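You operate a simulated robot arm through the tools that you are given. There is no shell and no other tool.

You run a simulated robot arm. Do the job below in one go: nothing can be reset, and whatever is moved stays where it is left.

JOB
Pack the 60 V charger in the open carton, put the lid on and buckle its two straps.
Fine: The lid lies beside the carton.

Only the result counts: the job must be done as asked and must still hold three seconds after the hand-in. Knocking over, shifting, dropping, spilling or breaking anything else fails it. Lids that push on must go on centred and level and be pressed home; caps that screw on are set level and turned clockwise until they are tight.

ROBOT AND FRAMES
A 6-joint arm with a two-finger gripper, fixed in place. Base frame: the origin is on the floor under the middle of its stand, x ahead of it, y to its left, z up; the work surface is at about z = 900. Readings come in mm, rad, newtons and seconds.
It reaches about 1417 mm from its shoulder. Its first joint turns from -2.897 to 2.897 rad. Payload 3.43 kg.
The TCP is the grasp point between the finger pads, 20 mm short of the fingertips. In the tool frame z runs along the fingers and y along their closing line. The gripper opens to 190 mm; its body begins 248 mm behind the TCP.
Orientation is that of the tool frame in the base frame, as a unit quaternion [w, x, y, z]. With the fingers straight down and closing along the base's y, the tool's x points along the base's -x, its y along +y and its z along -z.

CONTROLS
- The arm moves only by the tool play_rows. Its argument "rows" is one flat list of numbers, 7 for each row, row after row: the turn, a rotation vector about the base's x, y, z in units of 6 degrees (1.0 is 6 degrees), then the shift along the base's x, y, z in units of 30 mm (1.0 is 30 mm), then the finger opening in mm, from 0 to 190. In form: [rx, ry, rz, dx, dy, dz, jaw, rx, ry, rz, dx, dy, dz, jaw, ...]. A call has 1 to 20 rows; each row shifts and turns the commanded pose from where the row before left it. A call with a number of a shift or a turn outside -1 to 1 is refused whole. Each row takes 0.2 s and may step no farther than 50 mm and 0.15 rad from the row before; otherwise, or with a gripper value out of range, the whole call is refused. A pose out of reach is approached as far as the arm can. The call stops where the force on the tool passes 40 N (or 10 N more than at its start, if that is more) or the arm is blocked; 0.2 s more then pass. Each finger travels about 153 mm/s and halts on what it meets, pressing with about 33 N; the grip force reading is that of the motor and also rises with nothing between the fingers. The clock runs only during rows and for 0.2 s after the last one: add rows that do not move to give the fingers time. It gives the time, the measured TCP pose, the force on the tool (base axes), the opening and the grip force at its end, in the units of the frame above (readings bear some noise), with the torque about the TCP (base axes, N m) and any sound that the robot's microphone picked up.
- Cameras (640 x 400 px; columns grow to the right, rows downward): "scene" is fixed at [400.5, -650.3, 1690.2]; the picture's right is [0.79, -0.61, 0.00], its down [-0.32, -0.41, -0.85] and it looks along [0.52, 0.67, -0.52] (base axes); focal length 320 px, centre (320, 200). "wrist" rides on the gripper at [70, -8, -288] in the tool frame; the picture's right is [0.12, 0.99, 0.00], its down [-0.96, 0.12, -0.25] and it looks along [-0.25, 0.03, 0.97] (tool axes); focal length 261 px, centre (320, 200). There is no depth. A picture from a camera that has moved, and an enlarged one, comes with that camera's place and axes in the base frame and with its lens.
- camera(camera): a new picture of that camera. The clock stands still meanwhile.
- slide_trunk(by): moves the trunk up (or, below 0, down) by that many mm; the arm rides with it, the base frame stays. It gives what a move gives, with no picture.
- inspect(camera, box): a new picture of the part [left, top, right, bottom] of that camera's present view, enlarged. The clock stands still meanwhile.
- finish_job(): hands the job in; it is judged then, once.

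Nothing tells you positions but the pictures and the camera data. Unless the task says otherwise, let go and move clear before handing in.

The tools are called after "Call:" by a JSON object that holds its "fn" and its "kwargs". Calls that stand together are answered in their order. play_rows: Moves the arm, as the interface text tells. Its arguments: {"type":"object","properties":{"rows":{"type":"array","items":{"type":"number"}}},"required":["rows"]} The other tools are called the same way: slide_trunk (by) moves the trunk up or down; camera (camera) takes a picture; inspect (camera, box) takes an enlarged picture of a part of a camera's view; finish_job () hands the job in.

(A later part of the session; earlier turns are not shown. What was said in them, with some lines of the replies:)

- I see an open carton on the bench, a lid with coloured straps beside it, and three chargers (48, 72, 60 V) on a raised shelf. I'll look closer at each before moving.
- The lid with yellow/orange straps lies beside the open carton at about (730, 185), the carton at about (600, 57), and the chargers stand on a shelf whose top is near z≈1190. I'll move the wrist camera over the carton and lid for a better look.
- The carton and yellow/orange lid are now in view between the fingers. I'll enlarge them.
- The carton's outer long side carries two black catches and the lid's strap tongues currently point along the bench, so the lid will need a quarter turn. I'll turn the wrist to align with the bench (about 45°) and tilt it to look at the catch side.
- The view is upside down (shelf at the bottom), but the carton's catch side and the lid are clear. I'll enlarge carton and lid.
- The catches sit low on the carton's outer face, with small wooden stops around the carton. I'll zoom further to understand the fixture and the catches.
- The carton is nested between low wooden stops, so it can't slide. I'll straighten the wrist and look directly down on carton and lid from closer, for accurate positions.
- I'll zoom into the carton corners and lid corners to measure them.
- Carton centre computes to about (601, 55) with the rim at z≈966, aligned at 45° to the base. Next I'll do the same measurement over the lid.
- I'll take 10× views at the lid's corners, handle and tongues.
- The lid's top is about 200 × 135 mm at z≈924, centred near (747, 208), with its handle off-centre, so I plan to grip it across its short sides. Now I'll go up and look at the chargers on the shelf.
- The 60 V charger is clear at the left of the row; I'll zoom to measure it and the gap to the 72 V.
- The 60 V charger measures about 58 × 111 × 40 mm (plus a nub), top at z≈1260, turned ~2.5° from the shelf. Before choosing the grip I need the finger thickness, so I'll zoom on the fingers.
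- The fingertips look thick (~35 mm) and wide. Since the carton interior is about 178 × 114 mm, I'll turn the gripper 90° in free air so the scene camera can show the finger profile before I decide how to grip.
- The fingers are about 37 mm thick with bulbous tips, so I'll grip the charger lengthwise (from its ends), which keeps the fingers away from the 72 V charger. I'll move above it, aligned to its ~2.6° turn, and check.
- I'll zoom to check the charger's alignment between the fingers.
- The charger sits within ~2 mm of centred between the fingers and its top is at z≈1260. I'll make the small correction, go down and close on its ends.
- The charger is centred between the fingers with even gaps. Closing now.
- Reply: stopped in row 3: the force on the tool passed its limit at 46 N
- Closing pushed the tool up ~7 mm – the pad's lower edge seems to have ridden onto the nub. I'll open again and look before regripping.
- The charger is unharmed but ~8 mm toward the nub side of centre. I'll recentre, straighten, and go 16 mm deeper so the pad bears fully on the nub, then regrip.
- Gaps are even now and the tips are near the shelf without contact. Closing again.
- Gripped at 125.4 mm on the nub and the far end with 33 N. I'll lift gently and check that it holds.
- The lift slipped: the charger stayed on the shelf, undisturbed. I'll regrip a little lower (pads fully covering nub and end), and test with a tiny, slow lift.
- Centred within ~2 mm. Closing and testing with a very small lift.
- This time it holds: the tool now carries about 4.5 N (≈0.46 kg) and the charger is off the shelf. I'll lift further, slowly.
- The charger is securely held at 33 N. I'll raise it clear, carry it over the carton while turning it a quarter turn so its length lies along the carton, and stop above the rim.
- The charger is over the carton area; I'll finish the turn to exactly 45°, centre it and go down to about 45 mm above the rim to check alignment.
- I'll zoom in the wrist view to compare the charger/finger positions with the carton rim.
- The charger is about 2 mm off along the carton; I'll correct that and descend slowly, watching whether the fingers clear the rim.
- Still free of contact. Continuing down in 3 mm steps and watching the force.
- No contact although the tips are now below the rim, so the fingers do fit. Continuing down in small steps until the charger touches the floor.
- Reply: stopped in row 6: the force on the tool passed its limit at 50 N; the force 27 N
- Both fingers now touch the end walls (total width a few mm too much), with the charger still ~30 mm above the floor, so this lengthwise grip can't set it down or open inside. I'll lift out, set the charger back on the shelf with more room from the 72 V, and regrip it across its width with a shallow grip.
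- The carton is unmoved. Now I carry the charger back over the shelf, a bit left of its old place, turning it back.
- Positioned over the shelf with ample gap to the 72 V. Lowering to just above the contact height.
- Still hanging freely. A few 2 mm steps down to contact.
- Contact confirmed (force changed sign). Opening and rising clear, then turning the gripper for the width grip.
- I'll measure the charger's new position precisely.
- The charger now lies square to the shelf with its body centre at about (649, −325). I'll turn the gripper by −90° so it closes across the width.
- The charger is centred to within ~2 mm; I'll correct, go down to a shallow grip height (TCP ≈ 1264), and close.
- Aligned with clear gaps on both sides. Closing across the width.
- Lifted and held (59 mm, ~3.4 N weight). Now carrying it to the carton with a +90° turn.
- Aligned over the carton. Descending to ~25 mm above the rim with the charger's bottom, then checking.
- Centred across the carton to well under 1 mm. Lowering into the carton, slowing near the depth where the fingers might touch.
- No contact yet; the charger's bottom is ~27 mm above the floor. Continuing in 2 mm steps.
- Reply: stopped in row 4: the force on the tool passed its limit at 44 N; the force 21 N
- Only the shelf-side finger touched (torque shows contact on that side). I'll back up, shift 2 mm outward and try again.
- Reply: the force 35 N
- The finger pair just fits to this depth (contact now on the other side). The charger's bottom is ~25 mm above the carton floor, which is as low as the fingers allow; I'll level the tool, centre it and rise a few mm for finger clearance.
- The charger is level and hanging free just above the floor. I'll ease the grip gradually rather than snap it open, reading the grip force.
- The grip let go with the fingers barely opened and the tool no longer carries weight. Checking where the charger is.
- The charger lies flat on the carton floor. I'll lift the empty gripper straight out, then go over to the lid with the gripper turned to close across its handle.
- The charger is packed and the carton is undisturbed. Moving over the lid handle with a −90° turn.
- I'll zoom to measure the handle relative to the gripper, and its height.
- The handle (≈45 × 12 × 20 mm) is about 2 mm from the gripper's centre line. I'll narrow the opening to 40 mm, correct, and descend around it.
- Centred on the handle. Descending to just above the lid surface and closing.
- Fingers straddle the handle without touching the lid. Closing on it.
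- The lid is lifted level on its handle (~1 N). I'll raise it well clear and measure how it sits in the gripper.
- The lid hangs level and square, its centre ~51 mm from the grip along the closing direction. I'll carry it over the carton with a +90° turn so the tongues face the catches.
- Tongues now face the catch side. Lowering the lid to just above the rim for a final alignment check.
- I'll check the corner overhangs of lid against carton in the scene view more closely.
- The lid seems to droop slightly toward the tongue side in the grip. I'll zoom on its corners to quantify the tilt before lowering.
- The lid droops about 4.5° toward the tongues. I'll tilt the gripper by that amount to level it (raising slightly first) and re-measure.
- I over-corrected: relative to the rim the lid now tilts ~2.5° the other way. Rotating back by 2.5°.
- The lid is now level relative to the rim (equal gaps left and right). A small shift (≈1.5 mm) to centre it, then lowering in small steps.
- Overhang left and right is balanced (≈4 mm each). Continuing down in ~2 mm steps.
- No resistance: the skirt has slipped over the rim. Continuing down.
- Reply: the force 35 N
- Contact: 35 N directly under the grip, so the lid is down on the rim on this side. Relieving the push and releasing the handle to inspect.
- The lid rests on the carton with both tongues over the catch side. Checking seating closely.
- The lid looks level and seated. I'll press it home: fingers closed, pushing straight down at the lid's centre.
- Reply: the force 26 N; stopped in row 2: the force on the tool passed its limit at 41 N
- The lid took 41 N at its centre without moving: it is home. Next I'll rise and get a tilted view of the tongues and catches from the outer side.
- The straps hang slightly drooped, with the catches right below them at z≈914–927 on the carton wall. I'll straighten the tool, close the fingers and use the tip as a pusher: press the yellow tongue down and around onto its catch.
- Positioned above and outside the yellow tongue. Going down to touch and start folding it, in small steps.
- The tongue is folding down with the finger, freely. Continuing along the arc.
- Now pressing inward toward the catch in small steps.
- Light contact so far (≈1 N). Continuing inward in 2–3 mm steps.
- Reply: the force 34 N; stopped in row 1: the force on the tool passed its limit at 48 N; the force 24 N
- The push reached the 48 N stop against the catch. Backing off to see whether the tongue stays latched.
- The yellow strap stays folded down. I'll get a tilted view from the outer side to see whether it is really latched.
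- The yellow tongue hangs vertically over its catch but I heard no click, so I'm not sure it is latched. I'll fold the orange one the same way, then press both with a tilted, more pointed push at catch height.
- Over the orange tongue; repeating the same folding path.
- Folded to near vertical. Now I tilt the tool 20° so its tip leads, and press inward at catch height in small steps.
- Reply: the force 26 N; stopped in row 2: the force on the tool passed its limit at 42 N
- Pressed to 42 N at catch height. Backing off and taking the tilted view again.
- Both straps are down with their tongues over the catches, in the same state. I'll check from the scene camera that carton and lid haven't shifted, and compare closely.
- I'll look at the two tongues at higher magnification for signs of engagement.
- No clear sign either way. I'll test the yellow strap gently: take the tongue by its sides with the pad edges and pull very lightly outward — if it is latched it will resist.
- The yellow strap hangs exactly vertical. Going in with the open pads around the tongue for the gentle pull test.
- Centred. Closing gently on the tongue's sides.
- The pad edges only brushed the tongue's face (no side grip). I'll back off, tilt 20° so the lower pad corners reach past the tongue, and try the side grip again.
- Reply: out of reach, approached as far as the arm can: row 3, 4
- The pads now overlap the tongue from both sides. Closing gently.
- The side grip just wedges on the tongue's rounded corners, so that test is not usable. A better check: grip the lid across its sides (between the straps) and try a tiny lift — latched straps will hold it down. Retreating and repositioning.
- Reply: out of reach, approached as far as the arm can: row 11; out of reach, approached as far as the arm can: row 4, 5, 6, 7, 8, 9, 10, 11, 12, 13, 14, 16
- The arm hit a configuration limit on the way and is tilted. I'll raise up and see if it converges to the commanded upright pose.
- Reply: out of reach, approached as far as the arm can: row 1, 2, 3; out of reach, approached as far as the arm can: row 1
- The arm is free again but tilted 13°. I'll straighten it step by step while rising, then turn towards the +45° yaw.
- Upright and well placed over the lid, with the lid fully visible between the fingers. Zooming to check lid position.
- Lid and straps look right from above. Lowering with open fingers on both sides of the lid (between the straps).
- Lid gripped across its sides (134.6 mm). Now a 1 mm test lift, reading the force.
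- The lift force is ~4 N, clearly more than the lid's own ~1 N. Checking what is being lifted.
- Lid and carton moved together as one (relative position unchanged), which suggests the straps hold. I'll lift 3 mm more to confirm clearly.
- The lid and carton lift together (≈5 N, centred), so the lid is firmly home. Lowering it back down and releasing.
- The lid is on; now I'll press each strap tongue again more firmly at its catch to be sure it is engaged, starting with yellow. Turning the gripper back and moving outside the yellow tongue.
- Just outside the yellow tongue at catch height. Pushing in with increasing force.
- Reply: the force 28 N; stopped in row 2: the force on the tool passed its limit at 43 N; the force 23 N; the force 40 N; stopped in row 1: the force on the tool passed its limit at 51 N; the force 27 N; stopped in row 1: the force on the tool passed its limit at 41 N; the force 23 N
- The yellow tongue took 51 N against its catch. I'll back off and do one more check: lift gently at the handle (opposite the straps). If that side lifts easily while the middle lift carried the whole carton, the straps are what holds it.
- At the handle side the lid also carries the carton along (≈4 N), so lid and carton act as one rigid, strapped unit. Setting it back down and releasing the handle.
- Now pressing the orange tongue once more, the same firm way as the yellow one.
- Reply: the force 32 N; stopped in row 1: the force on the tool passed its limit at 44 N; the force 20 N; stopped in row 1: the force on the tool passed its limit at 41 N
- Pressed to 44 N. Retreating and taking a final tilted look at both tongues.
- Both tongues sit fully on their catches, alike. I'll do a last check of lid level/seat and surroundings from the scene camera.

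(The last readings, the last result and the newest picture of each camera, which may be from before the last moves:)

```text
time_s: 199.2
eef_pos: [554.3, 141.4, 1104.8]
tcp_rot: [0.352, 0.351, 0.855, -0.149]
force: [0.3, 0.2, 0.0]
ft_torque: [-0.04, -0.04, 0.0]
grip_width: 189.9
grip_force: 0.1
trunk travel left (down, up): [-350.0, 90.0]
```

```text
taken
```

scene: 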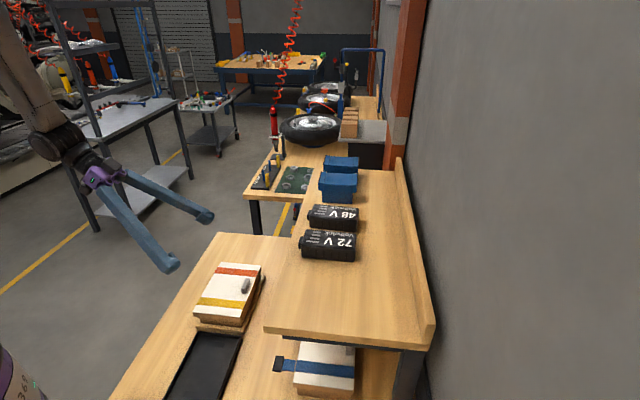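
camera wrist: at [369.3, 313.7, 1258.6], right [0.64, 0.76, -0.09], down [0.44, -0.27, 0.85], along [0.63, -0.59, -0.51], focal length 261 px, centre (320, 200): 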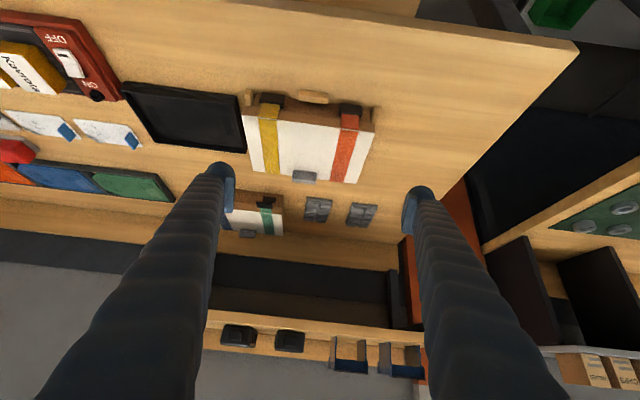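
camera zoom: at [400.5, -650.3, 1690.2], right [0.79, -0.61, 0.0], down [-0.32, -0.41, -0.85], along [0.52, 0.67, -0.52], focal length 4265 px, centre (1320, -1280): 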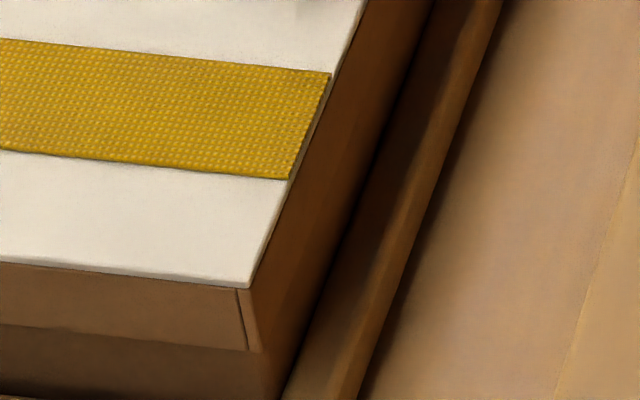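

Everything around is undisturbed. To be certain the straps are engaged, I'll do one more small test: grip the lid across its sides again and nudge it 2 mm along the carton – if strapped, the carton must follow. First straightening up and turning.

Call:
{"fn": "play_rows", "kwargs": {"rows": [0.589, 0.589, 0, 0, 0, 0.1, 190, 0.589, 0.589, 0, 0, 0, 0.1, 190, 0.589, 0.589, 0, 0, 0, 0.1, 190, 0.589, 0.589, 0, 0, 0, 0.1, 190, 0.589, 0.589, 0, 0, 0, 0.1, 190, 0.589, 0.589, 0, 0, 0, 0.1, 190, 0.589, 0.589, 0, 0, 0, 0.1, 165, 0.589, 0.589, 0, 0, 0, 0.1, 165, 0.589, 0.589, 0, 0, 0, 0.1, 165, 0, 0, 0, 0, 0, 0, 165]}}

Call:
{"fn": "play_rows", "kwargs": {"rows": [0, 0, 0.9375, 0.1, -0.18, 0, 165, 0, 0, 0.9375, 0.1, -0.18, 0, 165, 0, 0, 0.9375, 0.1, -0.18, 0, 165, 0, 0, 0.9375, 0.1, -0.18, 0, 165, 0, 0, 0.9375, 0.1, -0.18, 0, 165, 0, 0, 0.9375, 0.1, -0.18, 0, 165, 0, 0, 0.9375, 0.1, -0.18, 0, 165, 0, 0, 0.9375, 0.1, -0.18, 0, 165, 0, 0, 0.9375, 0.1, -0.18, 0, 165, 0, 0, 0.9375, 0.1, -0.18, 0, 165, 0, 0, 0.9375, 0.1, -0.18, 0, 165, 0, 0, 0.9375, 0.1, -0.18, 0, 165, 0, 0, 0.9375, 0.1, -0.18, 0, 165, 0, 0, 0.9375, 0.1, -0.18, 0, 165, 0, 0, 0.9375, 0.1, -0.18, 0, 165, 0, 0, 0.9375, 0.1, -0.18, 0, 165, 0, 0, 0, 0, 0, 0, 165]}}

Call:
{"fn": "camera", "kwargs": {"camera": "wrist"}}

```text
time_s: 201.4
eef_pos: [553.9, 140.2, 1132.9]
tcp_rot: [-0.001, 0.38, 0.925, -0.001]
force: [-0.9, -0.8, 0.4]
ft_torque: [0.01, -0.04, 0.03]
grip_width: 164.8
grip_force: 0.1
trunk travel left (down, up): [-350.0, 90.0]
```

```text
time_s: 205.0
eef_pos: [601.2, 53.8, 1132.2]
tcp_rot: [0.0, -0.385, 0.923, 0.0]
force: [-0.8, -0.5, -0.7]
ft_torque: [-0.01, 0.02, -0.02]
grip_width: 164.9
grip_force: 0.1
trunk travel left (down, up): [-350.0, 90.0]
```

```text
taken
camera wrist: at [557.8, -1.6, 1420.4], right [-0.79, 0.61, 0.0], down [0.59, 0.77, 0.25], along [0.15, 0.19, -0.97], focal length 261 px, centre (320, 200)
```

wrist: 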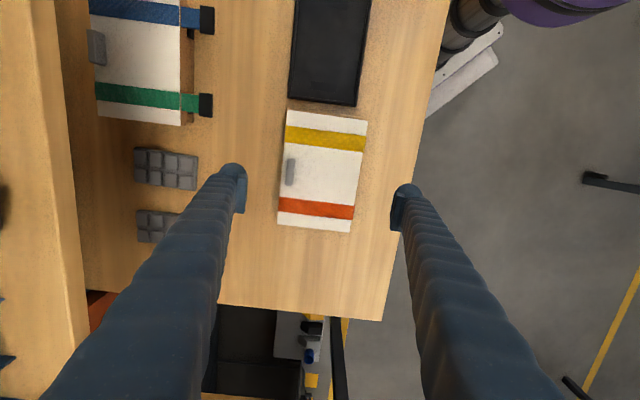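

Call:
{"fn": "play_rows", "kwargs": {"rows": [0, 0, 0, 0, 0, -0.95, 165, 0, 0, 0, 0, 0, -0.95, 165, 0, 0, 0, 0, 0, -0.95, 165, 0, 0, 0, 0, 0, -0.95, 165, 0, 0, 0, 0, 0, -0.95, 165, 0, 0, 0, 0, 0, -0.78, 165, 0, 0, 0, 0, 0, 0, 165]}}

Call:
{"fn": "inspect", "kwargs": {"camera": "wrist", "box": [220, 90, 440, 270]}}

```text
time_s: 206.6
eef_pos: [602.9, 52.7, 966.4]
tcp_rot: [0.001, -0.385, 0.923, -0.001]
force: [-0.6, 0.2, 0.1]
ft_torque: [0.01, 0.0, 0.02]
grip_width: 165.0
grip_force: 0.0
trunk travel left (down, up): [-350.0, 90.0]
```

```text
2.22 times, centred on (330, 180) of wrist
camera zoom: at [558.0, -2.1, 1253.4], right [-0.79, 0.61, 0.0], down [0.59, 0.76, 0.25], along [0.15, 0.19, -0.97], focal length 579 px, centre (298, 244)
```

zoom: 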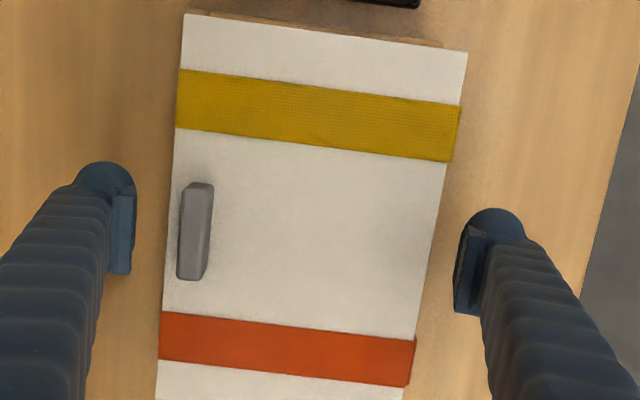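

Call:
{"fn": "play_rows", "kwargs": {"rows": [0, 0, 0, -0.045, 0.045, -0.02, 165, 0, 0, 0, 0, 0, 0, 150, 0, 0, 0, 0, 0, 0, 140, 0, 0, 0, 0, 0, 0, 130, 0, 0, 0, 0, 0, 0, 125]}}

Call:
{"fn": "inspect", "kwargs": {"camera": "scene", "box": [180, 296, 220, 326]}}

```text
time_s: 207.8
eef_pos: [601.1, 55.3, 966.3]
tcp_rot: [0.0, -0.384, 0.923, -0.001]
force: [0.5, 0.0, 2.1]
ft_torque: [-0.02, -0.04, -0.05]
grip_width: 134.9
grip_force: 32.9
trunk travel left (down, up): [-350.0, 90.0]
```

```text
13.33 times, centred on (200, 311) of scene
camera zoom: at [400.5, -650.3, 1690.2], right [0.79, -0.61, 0.0], down [-0.32, -0.41, -0.85], along [0.52, 0.67, -0.52], focal length 4265 px, centre (1920, -1280)
```

zoom: 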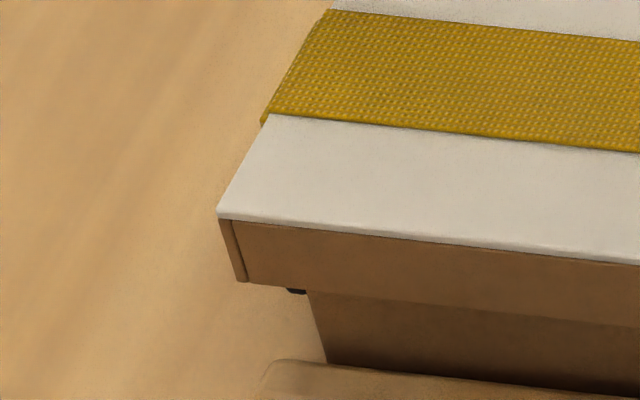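

Baseline taken. Nudging the lid 2 mm along the carton's length.

Call:
{"fn": "play_rows", "kwargs": {"rows": [0, 0, 0, 0.024, 0.024, 0, 125, 0, 0, 0, 0.024, 0.024, 0, 125, 0, 0, 0, 0, 0, 0, 125]}}

Call:
{"fn": "inspect", "kwargs": {"camera": "scene", "box": [180, 296, 220, 326]}}

```text
time_s: 208.6
eef_pos: [603.3, 57.0, 965.6]
tcp_rot: [0.001, -0.385, 0.923, -0.001]
force: [-1.2, 0.5, -2.0]
ft_torque: [-0.05, -0.04, -0.01]
grip_width: 134.6
grip_force: 33.1
trunk travel left (down, up): [-350.0, 90.0]
```

```text
13.33 times, centred on (200, 311) of scene
camera zoom: at [400.5, -650.3, 1690.2], right [0.79, -0.61, 0.0], down [-0.32, -0.41, -0.85], along [0.52, 0.67, -0.52], focal length 4265 px, centre (1920, -1280)
```

zoom: 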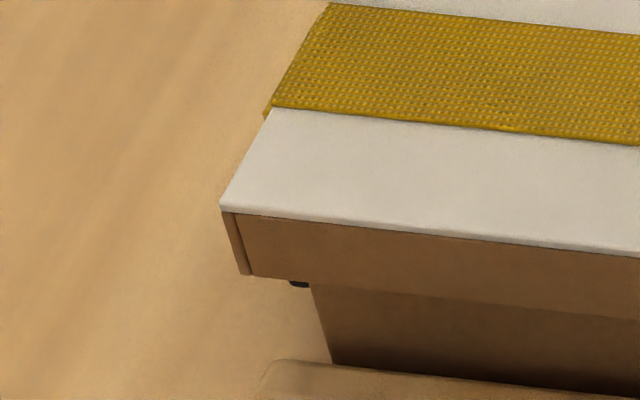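

The carton followed. Now the opposite direction, to rule out simple skirt contact.

Call:
{"fn": "play_rows", "kwargs": {"rows": [0, 0, 0, -0.024, -0.024, 0, 125, 0, 0, 0, -0.024, -0.024, 0, 125, 0, 0, 0, -0.024, -0.024, 0, 125, 0, 0, 0, 0, 0, 0, 125]}}

Call:
{"fn": "inspect", "kwargs": {"camera": "scene", "box": [180, 296, 220, 326]}}

```text
time_s: 209.6
eef_pos: [601.7, 54.0, 964.6]
tcp_rot: [0.001, -0.384, 0.923, -0.001]
force: [1.5, 1.5, 0.5]
ft_torque: [0.01, 0.04, -0.04]
grip_width: 134.7
grip_force: 32.6
trunk travel left (down, up): [-350.0, 90.0]
```

```text
13.33 times, centred on (200, 311) of scene
camera zoom: at [400.5, -650.3, 1690.2], right [0.79, -0.61, 0.0], down [-0.32, -0.41, -0.85], along [0.52, 0.67, -0.52], focal length 4265 px, centre (1920, -1280)
```

zoom: 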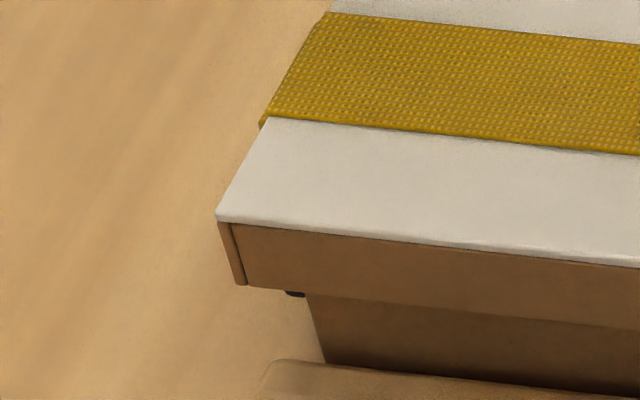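

The carton followed in both directions without play, so lid and carton are locked together by the straps. Returning it to its place, releasing and moving clear.

Call:
{"fn": "play_rows", "kwargs": {"rows": [0, 0, 0, 0.024, 0.024, 0, 125, 0, 0, 0, 0, 0, 0, 125, 0, 0, 0, 0, 0, 0, 140, 0, 0, 0, 0, 0, 0, 165, 0, 0, 0, 0, 0, 0, 165, 0, 0, 0, 0, 0, 0.5, 165, 0, 0, 0, 0, 0, 1, 165, 0, 0, 0, 0, 0, 1, 165, 0, 0, 0, 0, 0, 1, 165, 0, 0, 0, 0, 0, 1, 165, 0, 0, 0, 0, 0, 1, 165, 0, 0, 0, 0, 0, 1, 165, 0, 0, 0, 0, 0, 1, 165, 0, 0, 0, 0, 0, 0, 165]}}

Call:
{"fn": "camera", "kwargs": {"camera": "wrist"}}

Call:
{"fn": "camera", "kwargs": {"camera": "scene"}}

Call:
{"fn": "inspect", "kwargs": {"camera": "scene", "box": [180, 240, 280, 325]}}

```text
time_s: 212.6
eef_pos: [601.6, 55.6, 1193.6]
tcp_rot: [0.0, -0.385, 0.923, -0.001]
force: [0.6, -0.4, -0.6]
ft_torque: [0.01, 0.06, -0.01]
grip_width: 164.8
grip_force: 0.0
trunk travel left (down, up): [-350.0, 90.0]
```

```text
taken
camera wrist: at [557.8, 0.6, 1480.2], right [-0.79, 0.61, 0.0], down [0.6, 0.76, 0.25], along [0.15, 0.19, -0.97], focal length 261 px, centre (320, 200)
```

wrist: 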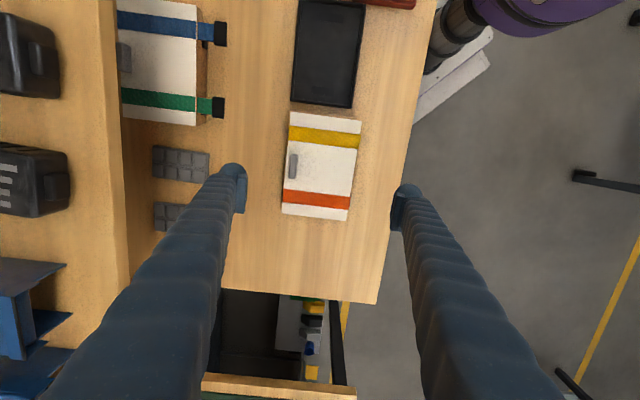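

```text
taken
```

scene: 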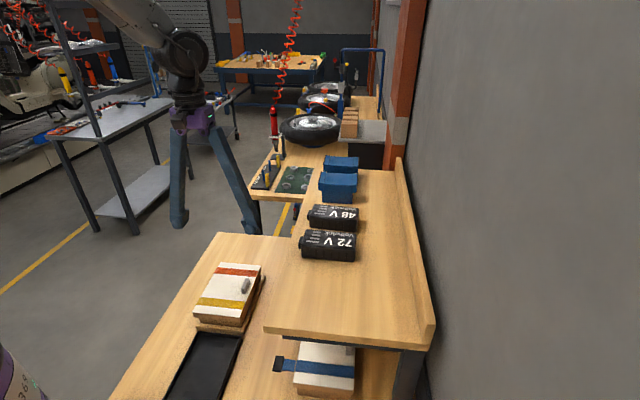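

```text
4.71 times, centred on (230, 282) of scene
camera zoom: at [400.5, -650.3, 1690.2], right [0.79, -0.61, 0.0], down [-0.32, -0.41, -0.85], along [0.52, 0.67, -0.52], focal length 1505 px, centre (744, -188)
```

zoom: 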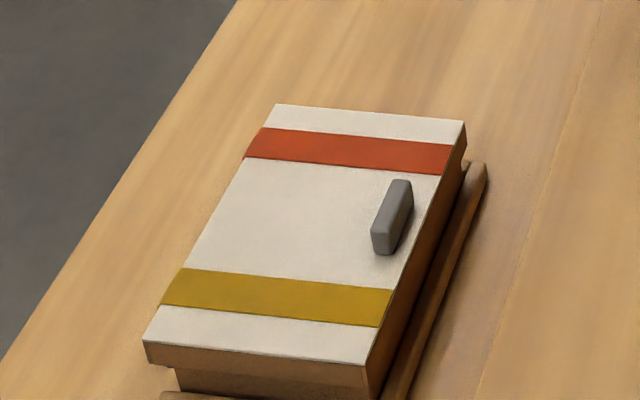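

The 60 V charger is in the carton and the lid is on, level and pressed down. Both straps are folded over and pressed onto their catches, and nothing else on the shelf or bench has moved. I heard no click from the straps. They stayed down, though, and lid and carton moved together when I nudged and lifted them. The gripper is empty and clear, so I'm handing in.

Call:
{"fn": "finish_job", "kwargs": {}}

```text
The job is handed in.
```

I handed the job in: the 60 V charger is packed in the carton, the lid is on, and both straps are folded down onto their catches. I'm not fully certain the straps are latched.

- **Charger:** it lies flat on the carton floor. The fingers were too thick to reach all the way down, so I let it go about 25 mm above the floor.
- **Lid:** it is on and pressed down at the centre with about 41 N. By the camera it sits level and about 1–2 mm off centre.
- **Straps:** I pressed the yellow one to 51 N and the orange one to 44 N, and neither clicked. Both stayed down, and the carton followed the lid when I nudged it and apparently when I lifted it slightly. That points to them being latched, but it doesn't prove each one separately.
- **Carton:** pressing the straps shifted it about 3 mm within its wooden stops and turned it slightly.
- **Everything else:** in the last pictures the other chargers, the second carton and the other items are where they started. The gripper is empty and clear of the work.
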